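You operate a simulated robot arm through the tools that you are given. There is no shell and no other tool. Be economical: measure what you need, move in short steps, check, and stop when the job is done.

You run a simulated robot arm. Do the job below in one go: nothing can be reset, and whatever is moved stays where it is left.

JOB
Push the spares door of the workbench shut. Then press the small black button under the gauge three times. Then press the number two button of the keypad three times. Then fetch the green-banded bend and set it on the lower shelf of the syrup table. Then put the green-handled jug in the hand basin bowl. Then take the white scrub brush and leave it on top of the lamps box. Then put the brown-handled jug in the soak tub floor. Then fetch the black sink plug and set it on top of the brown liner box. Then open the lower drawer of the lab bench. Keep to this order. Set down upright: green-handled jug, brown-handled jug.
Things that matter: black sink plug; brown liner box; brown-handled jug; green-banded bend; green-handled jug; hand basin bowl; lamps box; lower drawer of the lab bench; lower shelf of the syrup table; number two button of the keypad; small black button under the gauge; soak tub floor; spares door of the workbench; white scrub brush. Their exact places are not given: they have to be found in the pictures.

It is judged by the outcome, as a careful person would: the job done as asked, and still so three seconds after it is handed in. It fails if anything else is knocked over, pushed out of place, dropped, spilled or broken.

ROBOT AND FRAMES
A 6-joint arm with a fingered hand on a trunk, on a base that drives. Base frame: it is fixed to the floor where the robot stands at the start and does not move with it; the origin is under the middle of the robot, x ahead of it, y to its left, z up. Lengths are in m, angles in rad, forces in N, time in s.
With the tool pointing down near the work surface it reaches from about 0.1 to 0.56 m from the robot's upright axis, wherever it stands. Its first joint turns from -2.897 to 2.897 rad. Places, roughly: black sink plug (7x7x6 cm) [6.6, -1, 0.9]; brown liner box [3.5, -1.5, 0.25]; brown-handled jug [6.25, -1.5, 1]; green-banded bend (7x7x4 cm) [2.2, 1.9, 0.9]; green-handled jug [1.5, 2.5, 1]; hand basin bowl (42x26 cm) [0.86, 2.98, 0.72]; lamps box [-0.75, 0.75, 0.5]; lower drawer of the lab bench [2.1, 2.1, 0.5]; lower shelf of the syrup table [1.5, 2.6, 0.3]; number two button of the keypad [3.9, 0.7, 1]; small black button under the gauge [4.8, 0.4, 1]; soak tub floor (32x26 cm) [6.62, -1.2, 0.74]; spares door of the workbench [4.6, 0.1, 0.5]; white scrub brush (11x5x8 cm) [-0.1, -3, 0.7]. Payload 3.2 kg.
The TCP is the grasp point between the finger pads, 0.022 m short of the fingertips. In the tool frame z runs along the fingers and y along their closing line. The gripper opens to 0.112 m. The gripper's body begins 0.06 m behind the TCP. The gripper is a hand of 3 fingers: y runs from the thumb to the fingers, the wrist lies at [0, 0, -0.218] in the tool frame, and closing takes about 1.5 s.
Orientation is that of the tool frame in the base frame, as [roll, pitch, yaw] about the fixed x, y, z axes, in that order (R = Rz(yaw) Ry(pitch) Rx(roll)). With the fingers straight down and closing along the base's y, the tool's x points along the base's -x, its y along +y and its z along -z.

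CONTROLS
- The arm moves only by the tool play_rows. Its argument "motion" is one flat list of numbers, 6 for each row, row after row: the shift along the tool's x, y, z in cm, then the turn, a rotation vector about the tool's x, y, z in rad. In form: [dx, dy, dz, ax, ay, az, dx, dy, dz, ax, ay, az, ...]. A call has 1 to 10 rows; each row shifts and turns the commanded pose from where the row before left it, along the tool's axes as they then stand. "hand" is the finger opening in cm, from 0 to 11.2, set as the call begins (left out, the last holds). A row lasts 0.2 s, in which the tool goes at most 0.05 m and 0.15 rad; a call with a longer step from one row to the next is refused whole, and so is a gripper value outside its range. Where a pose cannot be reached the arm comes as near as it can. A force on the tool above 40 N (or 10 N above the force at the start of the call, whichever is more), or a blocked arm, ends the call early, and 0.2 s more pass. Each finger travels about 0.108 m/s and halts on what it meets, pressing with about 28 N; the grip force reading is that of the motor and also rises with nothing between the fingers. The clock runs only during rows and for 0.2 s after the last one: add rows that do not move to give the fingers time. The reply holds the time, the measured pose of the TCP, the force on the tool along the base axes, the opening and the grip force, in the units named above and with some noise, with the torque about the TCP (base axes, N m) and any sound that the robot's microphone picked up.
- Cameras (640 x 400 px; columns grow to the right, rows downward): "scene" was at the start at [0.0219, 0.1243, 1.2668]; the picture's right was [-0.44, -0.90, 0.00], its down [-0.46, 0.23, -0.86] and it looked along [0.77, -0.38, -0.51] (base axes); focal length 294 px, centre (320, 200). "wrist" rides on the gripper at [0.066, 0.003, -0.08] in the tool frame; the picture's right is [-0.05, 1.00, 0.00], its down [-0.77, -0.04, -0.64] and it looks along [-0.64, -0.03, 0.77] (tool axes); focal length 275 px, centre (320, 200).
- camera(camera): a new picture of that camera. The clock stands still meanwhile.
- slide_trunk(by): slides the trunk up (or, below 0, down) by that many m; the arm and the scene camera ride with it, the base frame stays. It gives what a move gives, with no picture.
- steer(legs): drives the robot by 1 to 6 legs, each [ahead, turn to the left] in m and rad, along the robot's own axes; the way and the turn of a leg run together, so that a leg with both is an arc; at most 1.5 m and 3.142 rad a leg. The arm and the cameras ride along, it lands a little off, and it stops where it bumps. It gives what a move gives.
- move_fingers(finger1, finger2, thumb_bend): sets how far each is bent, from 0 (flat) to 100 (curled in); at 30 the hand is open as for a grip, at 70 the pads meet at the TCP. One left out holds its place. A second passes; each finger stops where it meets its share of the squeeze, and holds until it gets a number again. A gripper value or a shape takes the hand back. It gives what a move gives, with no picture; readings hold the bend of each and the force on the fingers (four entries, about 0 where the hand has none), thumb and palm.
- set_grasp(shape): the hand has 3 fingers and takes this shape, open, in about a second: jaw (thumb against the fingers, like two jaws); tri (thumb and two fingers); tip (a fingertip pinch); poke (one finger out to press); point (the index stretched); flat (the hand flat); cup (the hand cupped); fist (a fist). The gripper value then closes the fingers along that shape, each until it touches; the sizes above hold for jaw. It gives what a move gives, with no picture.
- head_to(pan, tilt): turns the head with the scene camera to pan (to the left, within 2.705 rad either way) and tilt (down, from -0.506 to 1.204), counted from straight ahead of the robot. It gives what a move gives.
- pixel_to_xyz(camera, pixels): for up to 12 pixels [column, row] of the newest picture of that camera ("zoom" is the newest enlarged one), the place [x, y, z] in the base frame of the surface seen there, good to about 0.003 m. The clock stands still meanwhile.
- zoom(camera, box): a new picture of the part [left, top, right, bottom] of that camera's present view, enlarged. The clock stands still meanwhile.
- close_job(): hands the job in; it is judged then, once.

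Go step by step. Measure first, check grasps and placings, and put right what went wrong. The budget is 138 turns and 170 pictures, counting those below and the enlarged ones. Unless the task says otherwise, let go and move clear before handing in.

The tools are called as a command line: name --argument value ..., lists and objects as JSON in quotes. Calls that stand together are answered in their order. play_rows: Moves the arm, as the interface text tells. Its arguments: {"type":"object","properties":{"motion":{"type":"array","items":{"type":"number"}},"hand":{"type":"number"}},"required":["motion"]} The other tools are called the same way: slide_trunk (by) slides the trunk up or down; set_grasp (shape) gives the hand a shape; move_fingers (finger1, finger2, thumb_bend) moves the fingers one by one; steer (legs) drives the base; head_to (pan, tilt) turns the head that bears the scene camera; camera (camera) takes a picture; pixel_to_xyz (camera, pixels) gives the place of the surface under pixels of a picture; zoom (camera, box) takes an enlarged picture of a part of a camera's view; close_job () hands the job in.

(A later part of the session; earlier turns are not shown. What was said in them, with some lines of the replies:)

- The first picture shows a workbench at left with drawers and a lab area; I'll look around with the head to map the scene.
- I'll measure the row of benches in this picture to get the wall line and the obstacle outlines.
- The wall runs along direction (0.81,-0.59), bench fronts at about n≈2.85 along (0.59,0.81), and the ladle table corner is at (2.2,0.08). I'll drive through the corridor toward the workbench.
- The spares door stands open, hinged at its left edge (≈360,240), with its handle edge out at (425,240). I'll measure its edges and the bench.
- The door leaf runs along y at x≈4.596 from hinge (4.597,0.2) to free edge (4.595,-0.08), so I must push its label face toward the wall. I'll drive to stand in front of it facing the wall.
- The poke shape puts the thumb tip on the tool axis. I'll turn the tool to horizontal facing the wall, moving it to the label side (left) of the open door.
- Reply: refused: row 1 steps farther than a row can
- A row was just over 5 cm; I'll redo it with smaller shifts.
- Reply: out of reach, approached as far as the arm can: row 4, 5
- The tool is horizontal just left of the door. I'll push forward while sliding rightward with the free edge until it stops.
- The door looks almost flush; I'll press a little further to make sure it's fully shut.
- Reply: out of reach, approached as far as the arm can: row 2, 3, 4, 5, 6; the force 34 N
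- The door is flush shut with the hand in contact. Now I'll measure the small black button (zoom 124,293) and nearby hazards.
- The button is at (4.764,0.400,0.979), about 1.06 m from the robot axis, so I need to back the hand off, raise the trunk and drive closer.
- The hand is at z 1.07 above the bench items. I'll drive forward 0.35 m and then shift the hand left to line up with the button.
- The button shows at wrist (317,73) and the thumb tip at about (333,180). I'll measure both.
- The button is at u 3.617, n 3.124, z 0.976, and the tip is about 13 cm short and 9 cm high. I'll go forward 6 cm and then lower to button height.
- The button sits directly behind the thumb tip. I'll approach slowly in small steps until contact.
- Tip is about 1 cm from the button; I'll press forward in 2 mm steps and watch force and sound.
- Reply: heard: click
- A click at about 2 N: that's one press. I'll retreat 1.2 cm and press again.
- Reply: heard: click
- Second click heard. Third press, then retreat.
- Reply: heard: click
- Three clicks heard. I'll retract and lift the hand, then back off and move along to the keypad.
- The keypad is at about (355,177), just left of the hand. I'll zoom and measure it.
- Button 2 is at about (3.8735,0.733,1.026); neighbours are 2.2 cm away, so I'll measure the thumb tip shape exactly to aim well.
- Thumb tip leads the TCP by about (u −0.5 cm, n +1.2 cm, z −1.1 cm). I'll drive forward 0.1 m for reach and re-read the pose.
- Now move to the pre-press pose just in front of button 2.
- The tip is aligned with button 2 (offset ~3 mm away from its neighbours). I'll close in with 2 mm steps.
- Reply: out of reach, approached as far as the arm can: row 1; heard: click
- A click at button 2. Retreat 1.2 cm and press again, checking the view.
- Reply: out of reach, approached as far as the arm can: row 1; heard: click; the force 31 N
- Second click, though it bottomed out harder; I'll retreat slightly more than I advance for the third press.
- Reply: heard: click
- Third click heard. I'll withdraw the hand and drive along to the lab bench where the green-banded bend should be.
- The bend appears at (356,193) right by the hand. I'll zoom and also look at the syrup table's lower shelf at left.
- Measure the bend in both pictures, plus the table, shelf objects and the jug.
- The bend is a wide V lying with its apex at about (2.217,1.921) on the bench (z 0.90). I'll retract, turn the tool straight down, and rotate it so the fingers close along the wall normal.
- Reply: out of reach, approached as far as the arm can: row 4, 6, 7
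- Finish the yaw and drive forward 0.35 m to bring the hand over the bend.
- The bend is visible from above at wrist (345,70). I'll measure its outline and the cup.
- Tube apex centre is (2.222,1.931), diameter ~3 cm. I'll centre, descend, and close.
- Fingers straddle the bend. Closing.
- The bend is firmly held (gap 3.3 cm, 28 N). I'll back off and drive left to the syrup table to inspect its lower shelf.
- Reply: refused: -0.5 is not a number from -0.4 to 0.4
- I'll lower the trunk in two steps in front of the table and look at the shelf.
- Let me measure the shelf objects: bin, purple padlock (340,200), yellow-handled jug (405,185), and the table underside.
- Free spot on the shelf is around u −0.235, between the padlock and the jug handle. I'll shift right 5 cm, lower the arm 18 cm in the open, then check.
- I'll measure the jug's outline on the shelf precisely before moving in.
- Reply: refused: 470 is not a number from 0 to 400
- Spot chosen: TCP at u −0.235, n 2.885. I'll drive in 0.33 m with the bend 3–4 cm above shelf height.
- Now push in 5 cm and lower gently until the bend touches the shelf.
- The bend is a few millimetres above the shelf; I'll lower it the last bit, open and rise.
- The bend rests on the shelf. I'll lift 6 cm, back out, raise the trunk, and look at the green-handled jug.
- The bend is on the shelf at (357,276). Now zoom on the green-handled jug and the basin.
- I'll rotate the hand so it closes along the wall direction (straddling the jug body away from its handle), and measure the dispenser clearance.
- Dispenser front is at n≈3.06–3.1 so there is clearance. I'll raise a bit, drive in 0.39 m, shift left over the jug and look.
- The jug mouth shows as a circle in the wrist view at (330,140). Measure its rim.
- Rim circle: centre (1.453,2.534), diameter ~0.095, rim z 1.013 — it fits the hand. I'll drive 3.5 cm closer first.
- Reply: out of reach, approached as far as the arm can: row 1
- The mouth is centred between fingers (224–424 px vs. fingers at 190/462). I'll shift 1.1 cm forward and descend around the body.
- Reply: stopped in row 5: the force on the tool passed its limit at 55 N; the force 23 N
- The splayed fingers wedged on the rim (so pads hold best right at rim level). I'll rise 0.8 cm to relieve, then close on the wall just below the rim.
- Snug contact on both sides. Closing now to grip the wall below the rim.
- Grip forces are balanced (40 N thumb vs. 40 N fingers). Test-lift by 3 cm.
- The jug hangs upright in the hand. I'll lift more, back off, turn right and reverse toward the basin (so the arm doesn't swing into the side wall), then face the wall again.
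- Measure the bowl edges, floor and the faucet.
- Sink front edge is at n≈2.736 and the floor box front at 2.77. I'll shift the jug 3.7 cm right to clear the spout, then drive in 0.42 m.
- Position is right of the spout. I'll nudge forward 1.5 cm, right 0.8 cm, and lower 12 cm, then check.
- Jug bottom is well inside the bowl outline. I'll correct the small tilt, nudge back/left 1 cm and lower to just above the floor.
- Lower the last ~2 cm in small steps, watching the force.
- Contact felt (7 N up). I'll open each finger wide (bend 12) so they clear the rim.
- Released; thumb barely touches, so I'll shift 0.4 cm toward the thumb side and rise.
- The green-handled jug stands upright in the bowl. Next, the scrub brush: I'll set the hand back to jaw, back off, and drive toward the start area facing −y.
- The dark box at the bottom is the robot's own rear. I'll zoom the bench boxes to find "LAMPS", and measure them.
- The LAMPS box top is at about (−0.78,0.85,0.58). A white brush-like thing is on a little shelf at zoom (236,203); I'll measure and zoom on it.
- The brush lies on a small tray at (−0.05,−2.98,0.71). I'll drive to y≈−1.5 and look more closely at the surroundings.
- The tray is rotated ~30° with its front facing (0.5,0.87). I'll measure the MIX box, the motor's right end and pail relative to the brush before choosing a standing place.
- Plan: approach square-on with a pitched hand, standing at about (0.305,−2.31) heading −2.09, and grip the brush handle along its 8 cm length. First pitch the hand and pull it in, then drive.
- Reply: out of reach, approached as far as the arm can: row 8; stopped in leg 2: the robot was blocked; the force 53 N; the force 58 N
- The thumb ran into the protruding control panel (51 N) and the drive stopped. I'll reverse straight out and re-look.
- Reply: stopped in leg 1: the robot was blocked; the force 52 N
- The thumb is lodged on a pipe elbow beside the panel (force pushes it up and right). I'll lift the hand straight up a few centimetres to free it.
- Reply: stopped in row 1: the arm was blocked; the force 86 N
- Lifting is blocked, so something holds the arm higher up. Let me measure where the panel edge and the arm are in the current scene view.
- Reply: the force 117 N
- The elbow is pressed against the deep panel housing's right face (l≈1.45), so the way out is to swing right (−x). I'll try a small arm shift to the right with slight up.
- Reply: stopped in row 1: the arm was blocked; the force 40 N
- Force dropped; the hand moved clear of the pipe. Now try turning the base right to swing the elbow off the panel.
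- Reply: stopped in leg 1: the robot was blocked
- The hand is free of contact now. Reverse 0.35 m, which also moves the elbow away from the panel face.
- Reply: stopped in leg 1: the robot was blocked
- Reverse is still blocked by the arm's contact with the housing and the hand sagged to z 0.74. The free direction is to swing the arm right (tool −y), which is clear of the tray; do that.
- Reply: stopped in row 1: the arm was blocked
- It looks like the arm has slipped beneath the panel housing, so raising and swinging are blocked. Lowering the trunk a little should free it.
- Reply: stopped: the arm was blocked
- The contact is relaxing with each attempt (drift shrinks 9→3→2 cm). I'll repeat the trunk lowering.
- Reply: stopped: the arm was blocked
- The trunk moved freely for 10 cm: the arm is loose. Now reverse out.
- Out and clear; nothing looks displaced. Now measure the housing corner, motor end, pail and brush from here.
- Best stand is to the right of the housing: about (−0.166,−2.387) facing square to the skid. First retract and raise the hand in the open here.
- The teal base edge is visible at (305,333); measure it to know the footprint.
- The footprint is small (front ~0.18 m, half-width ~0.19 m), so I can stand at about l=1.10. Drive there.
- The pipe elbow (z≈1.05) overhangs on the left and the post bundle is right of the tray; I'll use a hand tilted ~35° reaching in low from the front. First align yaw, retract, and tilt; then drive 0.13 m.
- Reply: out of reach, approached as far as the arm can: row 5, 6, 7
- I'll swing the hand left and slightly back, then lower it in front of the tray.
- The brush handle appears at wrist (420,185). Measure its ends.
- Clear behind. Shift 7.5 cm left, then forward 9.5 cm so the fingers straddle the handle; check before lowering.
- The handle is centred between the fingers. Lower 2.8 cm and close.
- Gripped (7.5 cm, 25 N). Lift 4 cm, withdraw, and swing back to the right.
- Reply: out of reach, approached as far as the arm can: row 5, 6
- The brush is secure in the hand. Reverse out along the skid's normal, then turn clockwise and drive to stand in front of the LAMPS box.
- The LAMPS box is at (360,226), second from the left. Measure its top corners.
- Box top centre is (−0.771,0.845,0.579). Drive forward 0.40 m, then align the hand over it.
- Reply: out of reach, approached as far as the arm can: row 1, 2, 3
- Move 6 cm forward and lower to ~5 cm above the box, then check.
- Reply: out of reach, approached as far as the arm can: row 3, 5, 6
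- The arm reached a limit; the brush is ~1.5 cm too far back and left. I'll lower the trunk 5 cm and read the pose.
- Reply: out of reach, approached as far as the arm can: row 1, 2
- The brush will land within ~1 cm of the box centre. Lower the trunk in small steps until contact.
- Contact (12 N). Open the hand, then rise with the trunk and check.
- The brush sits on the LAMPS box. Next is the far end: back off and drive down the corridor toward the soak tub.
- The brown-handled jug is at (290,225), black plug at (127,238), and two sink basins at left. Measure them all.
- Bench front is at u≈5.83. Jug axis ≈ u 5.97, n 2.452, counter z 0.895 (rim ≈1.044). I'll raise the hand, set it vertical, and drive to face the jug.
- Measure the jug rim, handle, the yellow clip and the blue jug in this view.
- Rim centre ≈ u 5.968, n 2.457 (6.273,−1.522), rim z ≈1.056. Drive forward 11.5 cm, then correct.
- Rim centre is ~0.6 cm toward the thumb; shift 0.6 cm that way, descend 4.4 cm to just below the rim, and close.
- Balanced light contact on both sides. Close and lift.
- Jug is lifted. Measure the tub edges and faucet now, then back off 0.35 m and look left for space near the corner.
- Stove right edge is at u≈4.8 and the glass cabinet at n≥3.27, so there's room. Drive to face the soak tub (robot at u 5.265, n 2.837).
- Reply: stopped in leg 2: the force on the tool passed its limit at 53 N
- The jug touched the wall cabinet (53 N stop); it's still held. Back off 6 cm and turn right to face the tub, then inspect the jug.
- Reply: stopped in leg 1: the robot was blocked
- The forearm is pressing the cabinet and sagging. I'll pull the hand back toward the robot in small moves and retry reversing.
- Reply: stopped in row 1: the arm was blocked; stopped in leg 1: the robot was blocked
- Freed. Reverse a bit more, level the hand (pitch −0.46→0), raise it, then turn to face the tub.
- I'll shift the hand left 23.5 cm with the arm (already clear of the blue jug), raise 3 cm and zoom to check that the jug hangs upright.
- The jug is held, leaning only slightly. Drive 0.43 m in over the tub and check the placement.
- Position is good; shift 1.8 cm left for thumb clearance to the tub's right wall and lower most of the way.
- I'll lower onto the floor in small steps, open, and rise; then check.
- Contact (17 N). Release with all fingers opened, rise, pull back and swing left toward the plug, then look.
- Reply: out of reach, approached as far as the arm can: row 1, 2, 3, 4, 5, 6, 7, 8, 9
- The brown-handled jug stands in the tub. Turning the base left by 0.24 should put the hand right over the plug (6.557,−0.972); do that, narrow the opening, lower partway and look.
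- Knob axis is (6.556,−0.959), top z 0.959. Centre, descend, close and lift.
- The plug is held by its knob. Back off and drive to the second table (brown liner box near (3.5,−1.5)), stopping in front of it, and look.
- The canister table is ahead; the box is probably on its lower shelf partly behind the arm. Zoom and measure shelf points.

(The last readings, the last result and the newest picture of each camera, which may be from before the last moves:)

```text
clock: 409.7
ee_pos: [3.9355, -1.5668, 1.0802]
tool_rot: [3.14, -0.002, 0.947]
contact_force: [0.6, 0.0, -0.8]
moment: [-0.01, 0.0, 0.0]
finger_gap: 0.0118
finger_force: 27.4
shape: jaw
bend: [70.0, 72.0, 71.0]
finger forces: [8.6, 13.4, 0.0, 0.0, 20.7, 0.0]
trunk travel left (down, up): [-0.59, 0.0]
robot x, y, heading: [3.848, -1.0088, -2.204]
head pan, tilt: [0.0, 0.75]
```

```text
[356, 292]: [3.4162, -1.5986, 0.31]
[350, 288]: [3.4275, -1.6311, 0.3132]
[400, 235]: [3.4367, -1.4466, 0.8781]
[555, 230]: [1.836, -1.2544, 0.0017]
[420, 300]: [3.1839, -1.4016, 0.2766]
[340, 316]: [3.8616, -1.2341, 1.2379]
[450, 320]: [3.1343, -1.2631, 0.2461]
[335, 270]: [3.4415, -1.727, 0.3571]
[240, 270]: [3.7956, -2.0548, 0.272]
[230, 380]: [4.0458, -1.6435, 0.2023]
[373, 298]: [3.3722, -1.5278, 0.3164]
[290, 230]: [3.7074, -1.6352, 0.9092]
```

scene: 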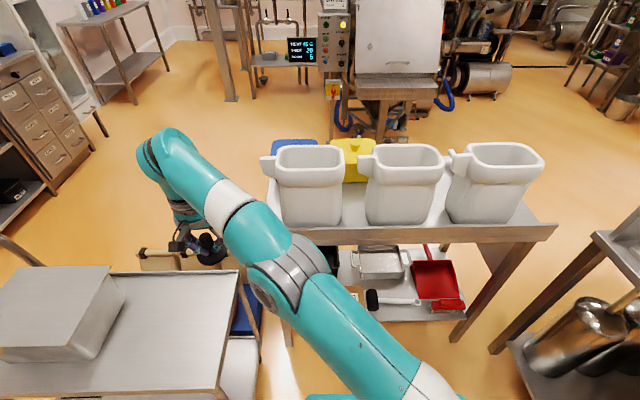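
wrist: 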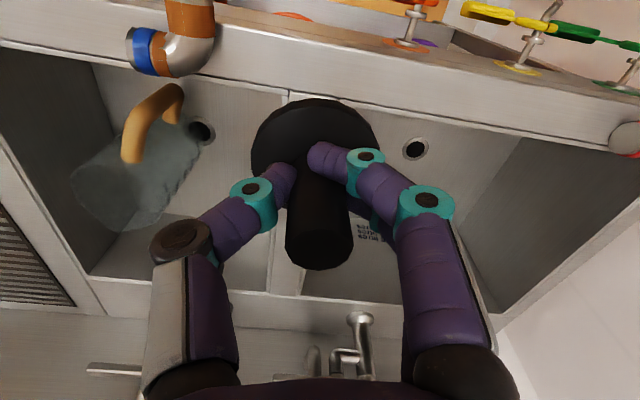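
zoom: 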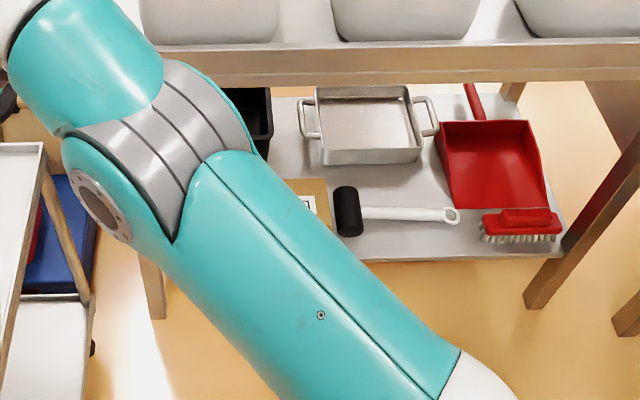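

The box (top z≈0.313) is on the lower shelf around u 3.75, n 0.70, hidden by the arm. Bring the arm to the front centre, lower the trunk outside the table, and look again.

play_rows --motion '[0, -4.4, 0, 0, 0, 0, 0, -4.4, 0, 0, 0, 0, 0, -4.4, 0, 0, 0, 0, 0, -4.4, 0, 0, 0, 0, 0, -4.4, 0, 0, 0, 0, 0, -4.4, 0, 0, 0, 0, 0, -4.4, 0, 0, 0, 0, 0, -4.4, 0, 0, 0, 0]'

slide_trunk --by -0.4

slide_trunk --by -0.16

head_to --pan 0.05 --tilt 0.6

camera --camera "scene"

camera --camera "wrist"

```text
clock: 411.5
ee_pos: [3.6501, -1.3604, 1.0796]
tool_rot: [3.137, 0.001, 0.948]
contact_force: [0.6, 0.6, -1.1]
moment: [0.05, -0.03, 0.02]
finger_gap: 0.0095
finger_force: 27.5
shape: jaw
bend: [72.0, 71.0, 72.0]
finger forces: [0.1, 17.2, 0.0, 0.0, 21.3, 0.0]
trunk travel left (down, up): [-0.59, 0.0]
robot x, y, heading: [3.8517, -1.0067, -2.205]
head pan, tilt: [0.0, 0.75]
```

```text
clock: 415.3
ee_pos: [3.6514, -1.3623, 0.678]
tool_rot: [3.139, -0.002, 0.947]
contact_force: [-0.1, 0.1, -0.8]
moment: [0.03, 0.01, -0.02]
finger_gap: 0.0095
finger_force: 27.8
shape: jaw
bend: [72.0, 71.0, 72.0]
finger forces: [0.0, 17.3, 0.0, 0.0, 21.2, 0.1]
trunk travel left (down, up): [-0.19, 0.4]
robot x, y, heading: [3.8508, -1.0022, -2.196]
head pan, tilt: [0.0, 0.75]
```

```text
clock: 417.1
ee_pos: [3.6502, -1.3602, 0.52]
tool_rot: [3.137, -0.001, 0.945]
contact_force: [0.0, -0.3, -0.5]
moment: [0.02, 0.0, -0.01]
finger_gap: 0.0096
finger_force: 27.8
shape: jaw
bend: [72.0, 71.0, 72.0]
finger forces: [0.0, 17.3, 0.1, 0.0, 21.4, 0.1]
trunk travel left (down, up): [-0.03, 0.56]
robot x, y, heading: [3.8519, -1.0049, -2.202]
head pan, tilt: [0.0, 0.75]
```

```text
clock: 417.8
ee_pos: [3.6521, -1.3618, 0.5193]
tool_rot: [3.138, -0.003, 0.945]
contact_force: [0.8, 0.6, -1.0]
moment: [-0.01, 0.04, 0.03]
finger_gap: 0.0095
finger_force: 27.8
shape: jaw
bend: [72.0, 71.0, 72.0]
finger forces: [0.0, 17.3, 0.1, 0.1, 21.3, 0.0]
trunk travel left (down, up): [-0.03, 0.56]
robot x, y, heading: [3.8495, -1.008, -2.201]
head pan, tilt: [0.051, 0.6]
```

```text
22 pictures are left
```

scene: 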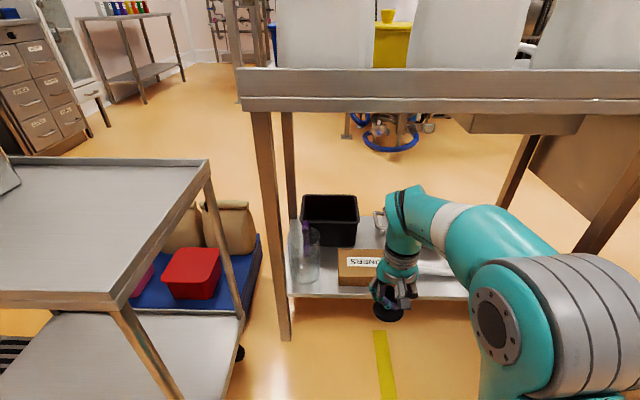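

```text
21 pictures are left
```

wrist: 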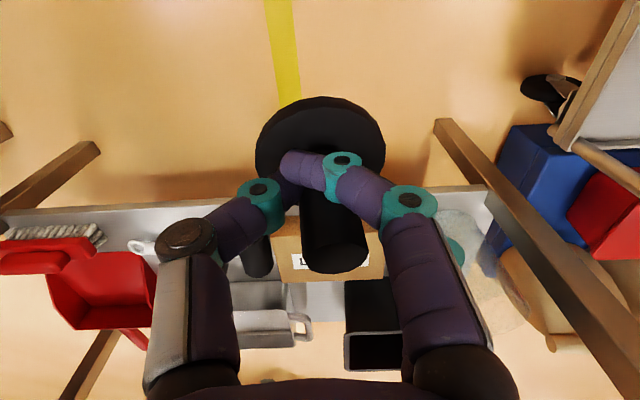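

The box reads "LINERS" at (362,266). Measure its top and the jar at its left.

pixel_to_xyz --camera "scene" --pixels '[[342, 252], [370, 252], [345, 262], [370, 262], [342, 282], [372, 284], [312, 265], [335, 292], [330, 240], [355, 255]]'

pixel_to_xyz --camera "wrist" --pixels '[[290, 230], [375, 235], [380, 270], [290, 275], [262, 222], [300, 222], [470, 240]]'

zoom --camera "scene" --box '[280, 180, 480, 340]'

```text
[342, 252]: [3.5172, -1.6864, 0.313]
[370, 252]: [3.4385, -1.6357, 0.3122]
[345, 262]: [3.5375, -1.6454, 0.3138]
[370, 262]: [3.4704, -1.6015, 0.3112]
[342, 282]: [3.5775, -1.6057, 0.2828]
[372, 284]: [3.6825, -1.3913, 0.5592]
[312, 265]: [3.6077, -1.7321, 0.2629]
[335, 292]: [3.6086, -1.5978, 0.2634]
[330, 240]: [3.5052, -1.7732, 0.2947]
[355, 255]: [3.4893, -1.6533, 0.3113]
```

```text
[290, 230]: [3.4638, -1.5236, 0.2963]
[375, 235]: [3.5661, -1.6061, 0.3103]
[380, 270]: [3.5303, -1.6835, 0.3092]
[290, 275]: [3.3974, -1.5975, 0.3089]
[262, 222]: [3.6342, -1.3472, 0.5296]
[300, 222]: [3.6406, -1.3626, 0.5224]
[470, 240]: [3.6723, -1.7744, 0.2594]
```

```text
2.50 times, centred on (380, 260) of scene
```

zoom: 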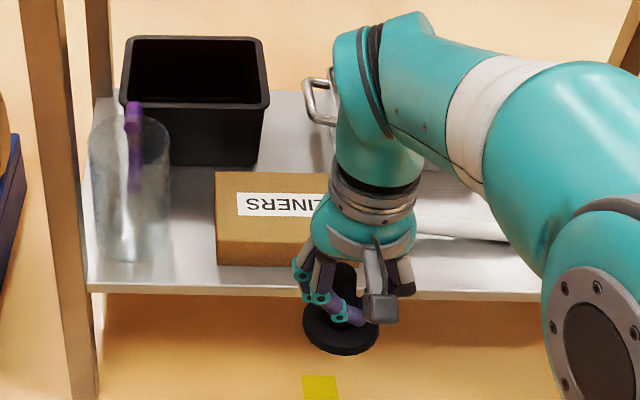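

Box top centre is about u 3.765, n 0.752, z 0.311. Lower 12 cm, drive in 0.22 m, then forward 7 cm; check.

play_rows --motion '[0, 0, 4, 0, 0, 0, 0, 0, 4, 0, 0, 0, 0, 0, 4, 0, 0, 0]'

steer --legs '[[0.22, 0]]'

play_rows --motion '[-3.5, 0.5, 0, 0, 0, 0, -3.5, 0.5, 0, 0, 0, 0]'

camera --camera "wrist"

zoom --camera "scene" --box '[260, 200, 480, 380]'

```text
clock: 418.6
ee_pos: [3.6521, -1.3638, 0.3994]
tool_rot: [3.138, 0.001, 0.947]
contact_force: [-0.5, 0.3, -0.6]
moment: [0.0, 0.01, 0.01]
finger_gap: 0.0097
finger_force: 28.0
shape: jaw
bend: [72.0, 71.0, 72.0]
finger forces: [0.1, 17.5, 0.1, 0.0, 21.6, 0.0]
trunk travel left (down, up): [-0.03, 0.56]
robot x, y, heading: [3.8508, -1.006, -2.2]
head pan, tilt: [0.051, 0.6]
```

```text
clock: 420.3
ee_pos: [3.5214, -1.5419, 0.3995]
tool_rot: [3.139, -0.002, 0.948]
contact_force: [0.6, -0.1, -0.4]
moment: [-0.01, -0.04, -0.03]
finger_gap: 0.0095
finger_force: 28.5
shape: jaw
bend: [72.0, 71.0, 72.0]
finger forces: [0.0, 17.6, 0.0, 0.1, 21.7, 0.0]
trunk travel left (down, up): [-0.03, 0.56]
robot x, y, heading: [3.723, -1.1892, -2.197]
head pan, tilt: [0.051, 0.6]
```

```text
clock: 420.9
ee_pos: [3.487, -1.6043, 0.399]
tool_rot: [3.138, -0.001, 0.946]
contact_force: [0.1, 0.0, 0.4]
moment: [-0.01, -0.03, 0.01]
finger_gap: 0.0095
finger_force: 28.0
shape: jaw
bend: [72.0, 71.0, 72.0]
finger forces: [0.0, 17.5, 0.1, 0.1, 21.7, 0.0]
trunk travel left (down, up): [-0.03, 0.56]
robot x, y, heading: [3.7214, -1.1821, -2.198]
head pan, tilt: [0.051, 0.6]
```

```text
19 pictures are left
```

wrist: 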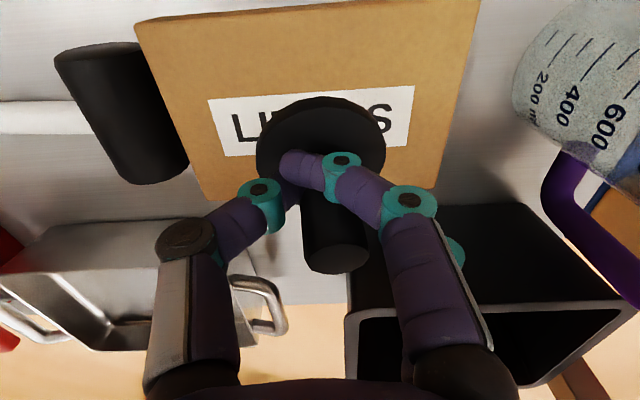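

```text
2.22 times, centred on (370, 290) of scene
```

zoom: 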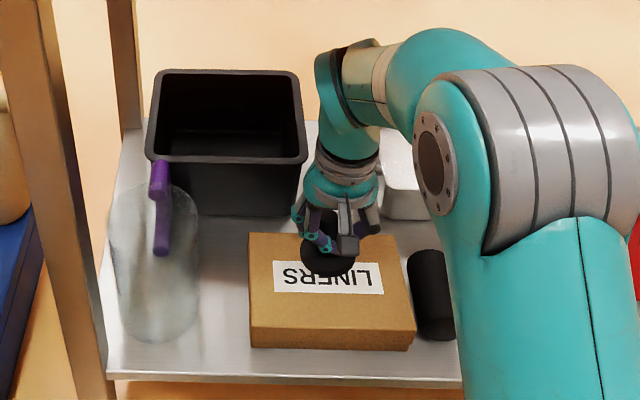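

The plug is centred over the box. I'll lower it to contact, release, rise, take a check picture, then back out and drive on to the lab bench drawers.

play_rows --motion '[0, 0, 2.5, 0, 0, 0, 0, 0, 2, 0, 0, 0, 0, 0, 0.4, 0, 0, 0, 0, 0, 0.3, 0, 0, 0, 0, 0, 0.2, 0, 0, 0]'

play_rows --motion '[0, 0, 0, 0, 0, 0, 0, 0, 0, 0, 0, 0, 0, 0, 0, 0, 0, 0, 0, 0, 0, 0, 0, 0, 0, 0, 0, 0, 0, 0]' --hand 5.5

play_rows --motion '[0, 0, -1, 0, 0, 0, 0, 0, -2, 0, 0, 0, 0, 0, -3, 0, 0, 0, 0, 0, -3, 0, 0, 0]'

zoom --camera "scene" --box '[260, 200, 480, 380]'

camera --camera "wrist"

```text
clock: 422.1
ee_pos: [3.4878, -1.6036, 0.3469]
tool_rot: [3.139, 0.001, 0.943]
contact_force: [0.4, 10.0, 16.3]
moment: [-0.24, -0.03, 0.02]
finger_gap: 0.0113
finger_force: 27.9
shape: jaw
bend: [72.0, 73.0, 72.0]
finger forces: [13.8, 20.2, 0.0, 0.1, 28.1, 0.1]
trunk travel left (down, up): [-0.03, 0.56]
robot x, y, heading: [3.717, -1.18, -2.205]
head pan, tilt: [0.051, 0.6]
```

```text
clock: 423.3
ee_pos: [3.4871, -1.6038, 0.3454]
tool_rot: [3.138, -0.002, 0.946]
contact_force: [-0.2, 0.1, -0.1]
moment: [0.03, -0.02, -0.01]
finger_gap: 0.0543
finger_force: 0.1
shape: jaw
bend: [73.0, 73.0, 70.0]
finger forces: [0.0, 0.1, 0.0, 0.0, 0.0, 0.0]
trunk travel left (down, up): [-0.03, 0.56]
robot x, y, heading: [3.7184, -1.1859, -2.199]
head pan, tilt: [0.051, 0.6]
```

```text
clock: 424.3
ee_pos: [3.4893, -1.6028, 0.4361]
tool_rot: [3.138, -0.002, 0.945]
contact_force: [0.5, 0.1, -1.6]
moment: [-0.04, -0.01, 0.02]
finger_gap: 0.0547
finger_force: 0.0
shape: jaw
bend: [73.0, 73.0, 70.0]
finger forces: [0.0, 0.0, 0.0, 0.1, 0.0, 0.0]
trunk travel left (down, up): [-0.03, 0.56]
robot x, y, heading: [3.7217, -1.1812, -2.199]
head pan, tilt: [0.051, 0.6]
```

```text
2.22 times, centred on (370, 290) of scene
```

zoom: 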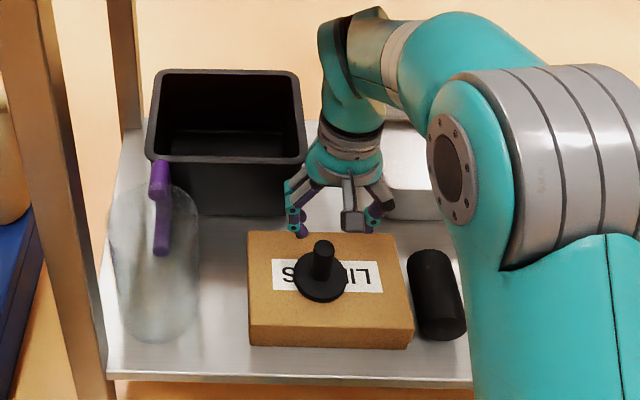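

```text
16 pictures are left
```

wrist: 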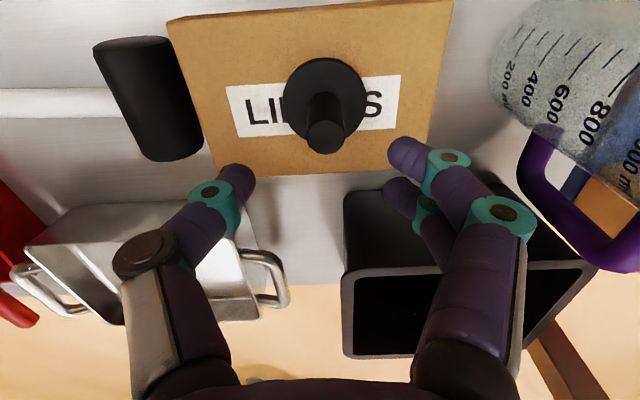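

The plug stands upright on the LINERS box. Drive to the lab bench drawers, rotate the hand so the fingers face the bench, and take a look.

steer --legs '[[-0.35, 0], [0, -1.731], [1.5, 0], [1.5, 0], [0.25, 0], [0, -1.411]]'

play_rows --motion '[0, 0, 0, 0, 0, 0.149, 0, 0, 0, 0, 0, 0.149, 0, 0, 0, 0, 0, 0.149, 0, 0, 0, 0, 0, 0.149, 0, 0, 0, 0, 0, 0.149, 0, 0, 0, 0, 0, 0.149, 0, 0, 0, 0, 0, 0.149, 0, 0, 0, 0, 0, 0.149, 0, 0, 0, 0, 0, 0.149, 0, 0, 0, 0, 0, 0.149]' --hand 6

head_to --pan 0.0 --tilt 0.6

camera --camera "scene"

```text
clock: 434.5
ee_pos: [3.019, -0.1563, 0.436]
tool_rot: [3.137, -0.002, -0.703]
contact_force: [1.3, 0.5, -0.4]
moment: [0.04, -0.02, 0.03]
finger_gap: 0.0551
finger_force: 0.0
shape: jaw
bend: [73.0, 73.0, 70.0]
finger forces: [0.0, 0.0, 0.0, 0.0, 0.0, 0.0]
trunk travel left (down, up): [-0.03, 0.56]
robot x, y, heading: [3.4211, -0.4105, 2.63]
head pan, tilt: [0.051, 0.6]
stopped in leg 3: the robot was blocked; the commanded pose is now the measured one
```

```text
clock: 436.7
ee_pos: [3.0194, -0.1567, 0.4355]
tool_rot: [-3.14, -0.002, -2.192]
contact_force: [-0.4, -0.4, -1.4]
moment: [0.03, 0.0, -0.02]
finger_gap: 0.0593
finger_force: 0.1
shape: jaw
bend: [72.0, 72.0, 70.0]
finger forces: [0.0, 0.0, 0.0, 0.1, 0.0, 0.0]
trunk travel left (down, up): [-0.03, 0.56]
robot x, y, heading: [3.4252, -0.4117, 2.626]
head pan, tilt: [0.051, 0.6]
```

```text
clock: 437.3
ee_pos: [3.0196, -0.1564, 0.4358]
tool_rot: [3.14, -0.002, -2.19]
contact_force: [0.5, 0.3, -0.2]
moment: [-0.01, 0.02, 0.0]
finger_gap: 0.0592
finger_force: 0.1
shape: jaw
bend: [72.0, 72.0, 70.0]
finger forces: [0.0, 0.0, 0.0, 0.0, 0.0, 0.1]
trunk travel left (down, up): [-0.03, 0.56]
robot x, y, heading: [3.4264, -0.4101, 2.628]
head pan, tilt: [0.0, 0.6]
```

```text
15 pictures are left
```

scene: 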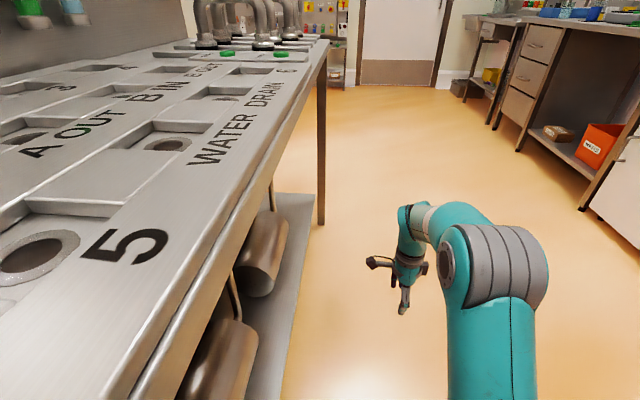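

The robot brushed the manifold table's side and stopped (turned to 2.63). I'll back off, steer around with more clearance, and continue to the drawers.

steer --legs '[[-0.25, 0], [0, -0.647], [0.767, 0], [0, 0.532], [1.5, 0], [0.6, 0]]'

steer --legs '[[0, -1.571]]'

camera --camera "scene"

camera --camera "wrist"

```text
clock: 456.1
ee_pos: [1.2871, 1.7344, 0.4354]
tool_rot: [-3.141, -0.004, -2.321]
contact_force: [0.0, 0.4, -0.3]
moment: [-0.03, -0.01, 0.0]
finger_gap: 0.0593
finger_force: 0.0
shape: jaw
bend: [72.0, 72.0, 70.0]
finger forces: [0.0, 0.0, 0.0, 0.1, 0.1, 0.0]
trunk travel left (down, up): [-0.03, 0.56]
robot x, y, heading: [1.6549, 1.4248, 2.497]
head pan, tilt: [0.0, 0.6]
```

```text
clock: 460.4
ee_pos: [1.96, 1.7956, 0.4348]
tool_rot: [3.142, -0.005, 2.398]
contact_force: [1.0, 0.0, -0.3]
moment: [0.01, 0.0, 0.0]
finger_gap: 0.0594
finger_force: 0.1
shape: jaw
bend: [72.0, 72.0, 70.0]
finger forces: [0.1, 0.0, 0.0, 0.0, 0.0, 0.1]
trunk travel left (down, up): [-0.03, 0.56]
robot x, y, heading: [1.6542, 1.4259, 0.934]
head pan, tilt: [0.0, 0.6]
```

```text
14 pictures are left
```

scene: 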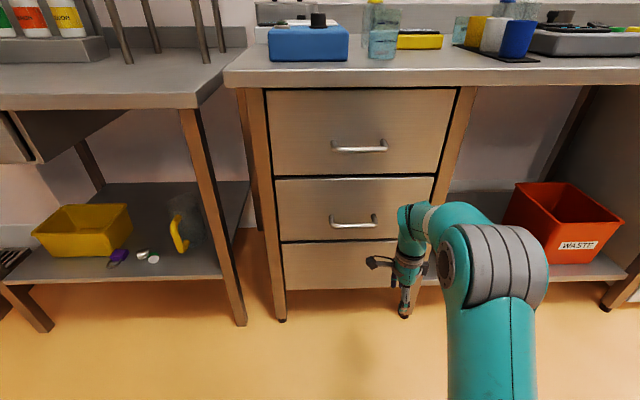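

```text
13 pictures are left
```

wrist: 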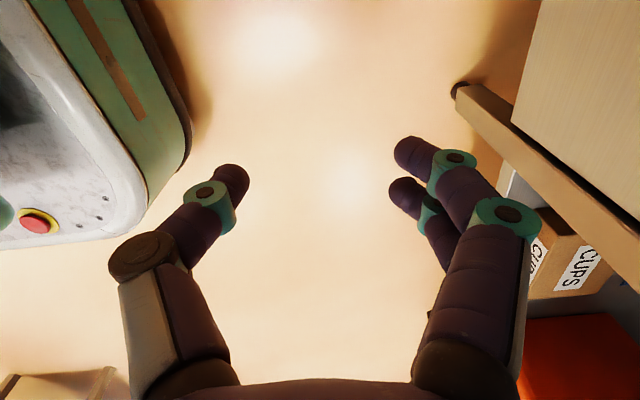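

The lower drawer's handle bar is at (353,223). Measure it.

pixel_to_xyz --camera "scene" --pixels '[[353, 224], [345, 224], [365, 223], [332, 220], [374, 218], [353, 210], [353, 235], [353, 148]]'

zoom --camera "scene" --box '[310, 190, 400, 250]'

pixel_to_xyz --camera "zoom" --pixels '[[300, 245], [320, 240], [250, 245], [170, 200], [450, 195], [300, 150]]'

```text
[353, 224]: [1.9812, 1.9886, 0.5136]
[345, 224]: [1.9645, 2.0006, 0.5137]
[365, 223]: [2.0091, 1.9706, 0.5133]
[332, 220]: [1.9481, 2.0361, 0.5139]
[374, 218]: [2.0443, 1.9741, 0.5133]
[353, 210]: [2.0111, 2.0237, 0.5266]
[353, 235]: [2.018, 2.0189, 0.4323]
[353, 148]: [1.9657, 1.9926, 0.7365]
```

```text
6.67 times, centred on (355, 220) of scene
```

zoom: 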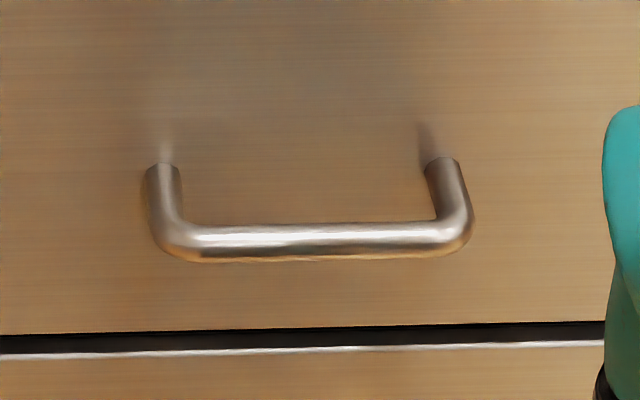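

```text
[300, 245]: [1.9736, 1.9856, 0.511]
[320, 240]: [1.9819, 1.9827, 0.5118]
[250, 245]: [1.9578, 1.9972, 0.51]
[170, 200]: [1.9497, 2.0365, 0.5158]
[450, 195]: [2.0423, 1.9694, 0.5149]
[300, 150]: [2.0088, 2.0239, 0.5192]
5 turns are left
```

The handle bar is at u 0.437, n 2.779, z 0.513 with only 3.5 cm behind it, so I'll use a horizontal hand closing vertically on the bar. Rotate and move to the pre-grasp pose in front of it.

play_rows --motion '[0.93, 0, 0, 0, 0, -0.115, 0.93, 0, 0, -0.145, 0, 0, 0.93, 0, 0, -0.145, 0, 0, 0.93, 0, 0, -0.145, 0, 0, 0.93, 0, 0, -0.145, 0, 0, 0.93, 0, 0, -0.145, 0, 0, 0.93, 0, 0, -0.145, 0, 0, 0.93, 0, 0, -0.145, 0, 0, 0.93, 0, 0, -0.145, 0, 0, 0.93, 0, 0, -0.145, 0, 0]' --hand 6

play_rows --motion '[0, 0, 0, -0.133, 0, 0, 0, 0, 0, -0.133, 0, 0, 0, 3.9, 0, 0, 0, 0, 0, 3.9, 0, 0, 0, 0, 0, 0, 3.6, 0, 0, 0, 0, 0, 3.6, 0, 0, 0, 0, 0, 3.3, 0, 0, 0, 0, 0, 0, 0, 0, 0]'

camera --camera "wrist"

camera --camera "scene"

```text
clock: 462.6
ee_pos: [1.8894, 1.8521, 0.4353]
tool_rot: [1.836, -0.004, 2.511]
contact_force: [0.1, -0.7, 0.0]
moment: [0.0, 0.03, 0.0]
finger_gap: 0.0596
finger_force: 0.1
shape: jaw
bend: [72.0, 72.0, 70.0]
finger forces: [0.0, 0.0, 0.1, 0.0, 0.1, 0.1]
out of reach, approached as far as the arm can: row 5, 10
trunk travel left (down, up): [-0.03, 0.56]
robot x, y, heading: [1.6504, 1.429, 0.931]
head pan, tilt: [0.0, 0.6]
```

```text
clock: 464.4
ee_pos: [1.9556, 1.9468, 0.5118]
tool_rot: [1.572, -0.003, 2.512]
contact_force: [-0.2, 0.3, 0.2]
moment: [0.0, -0.03, 0.02]
finger_gap: 0.0597
finger_force: 0.1
shape: jaw
bend: [72.0, 72.0, 70.0]
finger forces: [0.0, 0.1, 0.0, 0.1, 0.1, 0.1]
out of reach, approached as far as the arm can: row 4
trunk travel left (down, up): [-0.03, 0.56]
robot x, y, heading: [1.6534, 1.4251, 0.936]
head pan, tilt: [0.0, 0.6]
```

```text
11 pictures are left
```

wrist: 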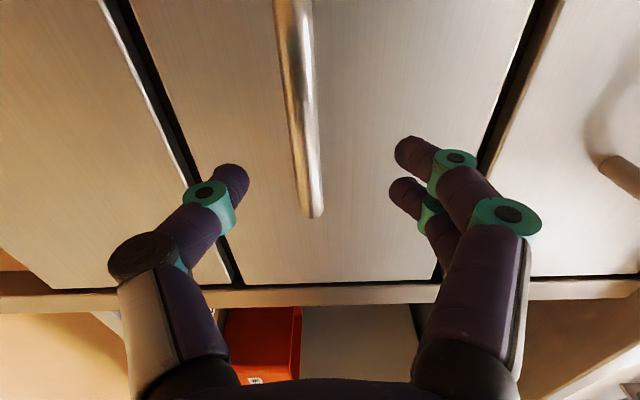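

```text
10 pictures are left
4 turns are left
```

scene: 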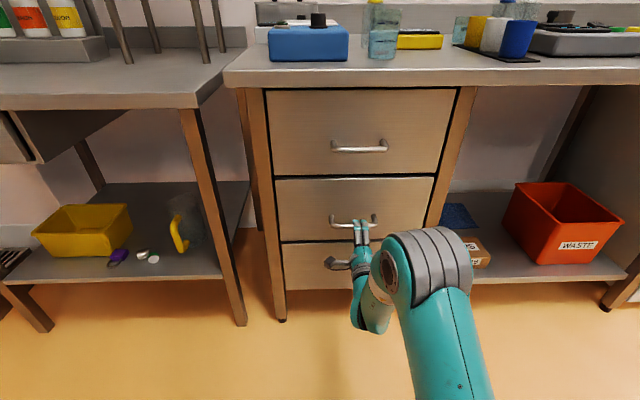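

The bar is centred between the fingers. Advance 5.4 cm, close on it, and pull by reversing the base 0.22 m.

play_rows --motion '[0, 0, 2.7, 0, 0, 0, 0, 0, 2.6, 0, 0, 0, 0, 0, 0, 0, 0, 0]'

play_rows --motion '[0, 0, 0, 0, 0, 0, 0, 0, 0, 0, 0, 0, 0, 0, 0, 0, 0, 0, 0, 0, 0, 0, 0, 0, 0, 0, 0, 0, 0, 0, 0, 0, 0, 0, 0, 0]' --hand 0

steer --legs '[[-0.24, 0]]'

camera --camera "scene"

```text
clock: 465.2
ee_pos: [1.9867, 1.9898, 0.5105]
tool_rot: [1.571, -0.003, 2.514]
contact_force: [-0.8, 0.4, 0.1]
moment: [0.0, -0.01, 0.04]
finger_gap: 0.0596
finger_force: 0.0
shape: jaw
bend: [72.0, 72.0, 70.0]
finger forces: [0.0, 0.0, 0.0, 0.0, 0.0, 0.1]
trunk travel left (down, up): [-0.03, 0.56]
robot x, y, heading: [1.6522, 1.4262, 0.925]
head pan, tilt: [0.0, 0.6]
```

```text
clock: 466.6
ee_pos: [1.987, 1.9897, 0.5103]
tool_rot: [1.575, -0.003, 2.513]
contact_force: [3.0, 2.5, -12.0]
moment: [0.03, 0.0, -0.02]
finger_gap: 0.0001
finger_force: 28.5
shape: jaw
bend: [64.0, 64.0, 75.0]
finger forces: [0.1, 0.0, 0.0, 0.1, 28.4, 0.1]
trunk travel left (down, up): [-0.03, 0.56]
robot x, y, heading: [1.6544, 1.43, 0.931]
head pan, tilt: [0.0, 0.6]
```

```text
clock: 468.3
ee_pos: [1.8418, 1.7978, 0.5119]
tool_rot: [1.568, -0.003, 2.515]
contact_force: [-0.3, -0.2, 0.8]
moment: [0.01, -0.01, -0.01]
finger_gap: 0.0
finger_force: 27.8
shape: jaw
bend: [68.0, 68.0, 76.0]
finger forces: [0.1, 0.0, 0.0, 0.0, 0.2, 0.0]
trunk travel left (down, up): [-0.03, 0.56]
robot x, y, heading: [1.5114, 1.2349, 0.933]
head pan, tilt: [0.0, 0.6]
```

```text
9 pictures are left
3 turns are left
```

scene: 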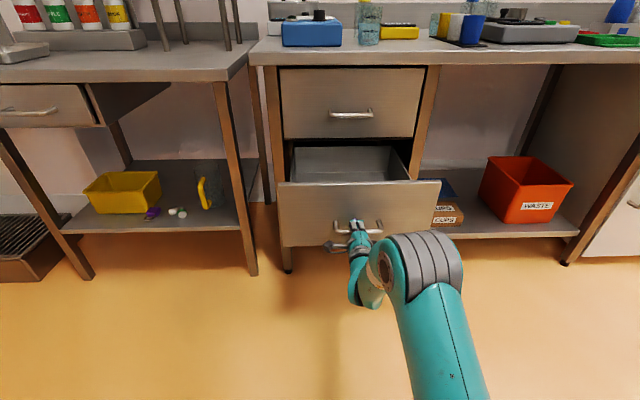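

The drawer is open about 0.24 m. I'll pull slightly more, then open the hand, withdraw it clear, and verify.

steer --legs '[[-0.06, 0]]'

play_rows --motion '[0, 0, 0, 0, 0, 0, 0, 0, 0, 0, 0, 0, 0, 0, 0, 0, 0, 0, 0, 0, 0, 0, 0, 0, 0, 0, 0, 0, 0, 0]' --hand 8

play_rows --motion '[0, 0, -2, 0, 0, 0, 0, 0, -3, 0, 0, 0, 0, 0, -3, 0, 0, 0]'

steer --legs '[[-0.15, 0]]'

camera --camera "scene"

pixel_to_xyz --camera "scene" --pixels '[[330, 190], [320, 200], [400, 190]]'

```text
clock: 469.3
ee_pos: [1.8055, 1.7506, 0.5117]
tool_rot: [1.57, -0.005, 2.515]
contact_force: [-0.3, 0.4, 1.0]
moment: [0.0, 0.01, -0.01]
finger_gap: 0.0
finger_force: 28.3
shape: jaw
bend: [68.0, 68.0, 76.0]
finger forces: [0.1, 0.0, 0.1, 0.0, 0.0, 0.1]
trunk travel left (down, up): [-0.03, 0.56]
robot x, y, heading: [1.4748, 1.1845, 0.932]
head pan, tilt: [0.0, 0.6]
```

```text
clock: 470.5
ee_pos: [1.806, 1.7505, 0.5114]
tool_rot: [1.569, -0.004, 2.515]
contact_force: [0.0, 0.0, -0.3]
moment: [0.03, 0.0, -0.02]
finger_gap: 0.0799
finger_force: 0.0
shape: jaw
bend: [66.0, 66.0, 63.0]
finger forces: [0.1, 0.0, 0.0, 0.0, 0.1, 0.0]
trunk travel left (down, up): [-0.03, 0.56]
robot x, y, heading: [1.474, 1.1838, 0.931]
head pan, tilt: [0.0, 0.6]
```

```text
clock: 471.3
ee_pos: [1.7593, 1.6851, 0.512]
tool_rot: [1.568, -0.003, 2.514]
contact_force: [1.0, -0.1, -0.8]
moment: [0.0, 0.0, -0.02]
finger_gap: 0.0794
finger_force: 0.2
shape: jaw
bend: [66.0, 66.0, 63.0]
finger forces: [0.1, 0.0, 0.0, 0.1, 0.1, 0.1]
trunk travel left (down, up): [-0.03, 0.56]
robot x, y, heading: [1.4704, 1.1858, 0.934]
head pan, tilt: [0.0, 0.6]
```

```text
clock: 472.7
ee_pos: [1.6689, 1.5635, 0.5115]
tool_rot: [1.57, -0.003, 2.515]
contact_force: [0.1, -0.4, -0.1]
moment: [0.0, -0.01, -0.02]
finger_gap: 0.0794
finger_force: 0.0
shape: jaw
bend: [66.0, 66.0, 63.0]
finger forces: [0.0, 0.0, 0.0, 0.1, 0.1, 0.0]
trunk travel left (down, up): [-0.03, 0.56]
robot x, y, heading: [1.3834, 1.0659, 0.927]
head pan, tilt: [0.0, 0.6]
```

```text
8 pictures are left
```

scene: 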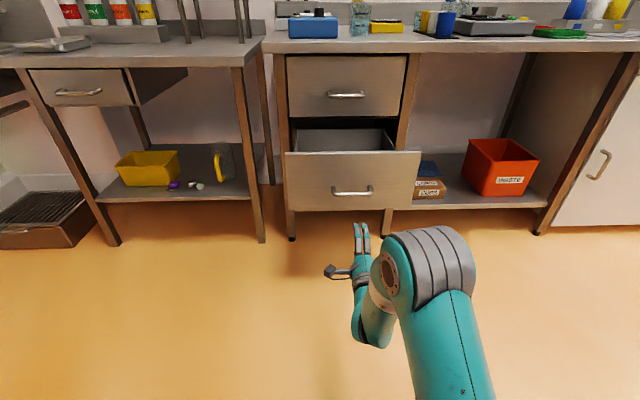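

```text
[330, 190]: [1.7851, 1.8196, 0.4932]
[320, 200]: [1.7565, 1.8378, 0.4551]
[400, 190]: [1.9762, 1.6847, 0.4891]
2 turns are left
```

The drawer front now stands 0.30 m out from the bench, and the hand is clear. Handing in.

close_job

```text
The job is handed in.
```

All nine steps are done in order and the job is handed in. The two jugs were set down upright, and the lower drawer is open about 0.30 m.

The robot touched things it shouldn't have on the way: the thumb and arm pressed the skid control panel and a pipe beside it (thumb force peaked near 110 N), the arm bumped the wall-mounted glass cabinet, and the base brushed the table with the ladles. I saw nothing knocked over or moved, but I did not recheck those three or re-inspect the earlier placements at the end.
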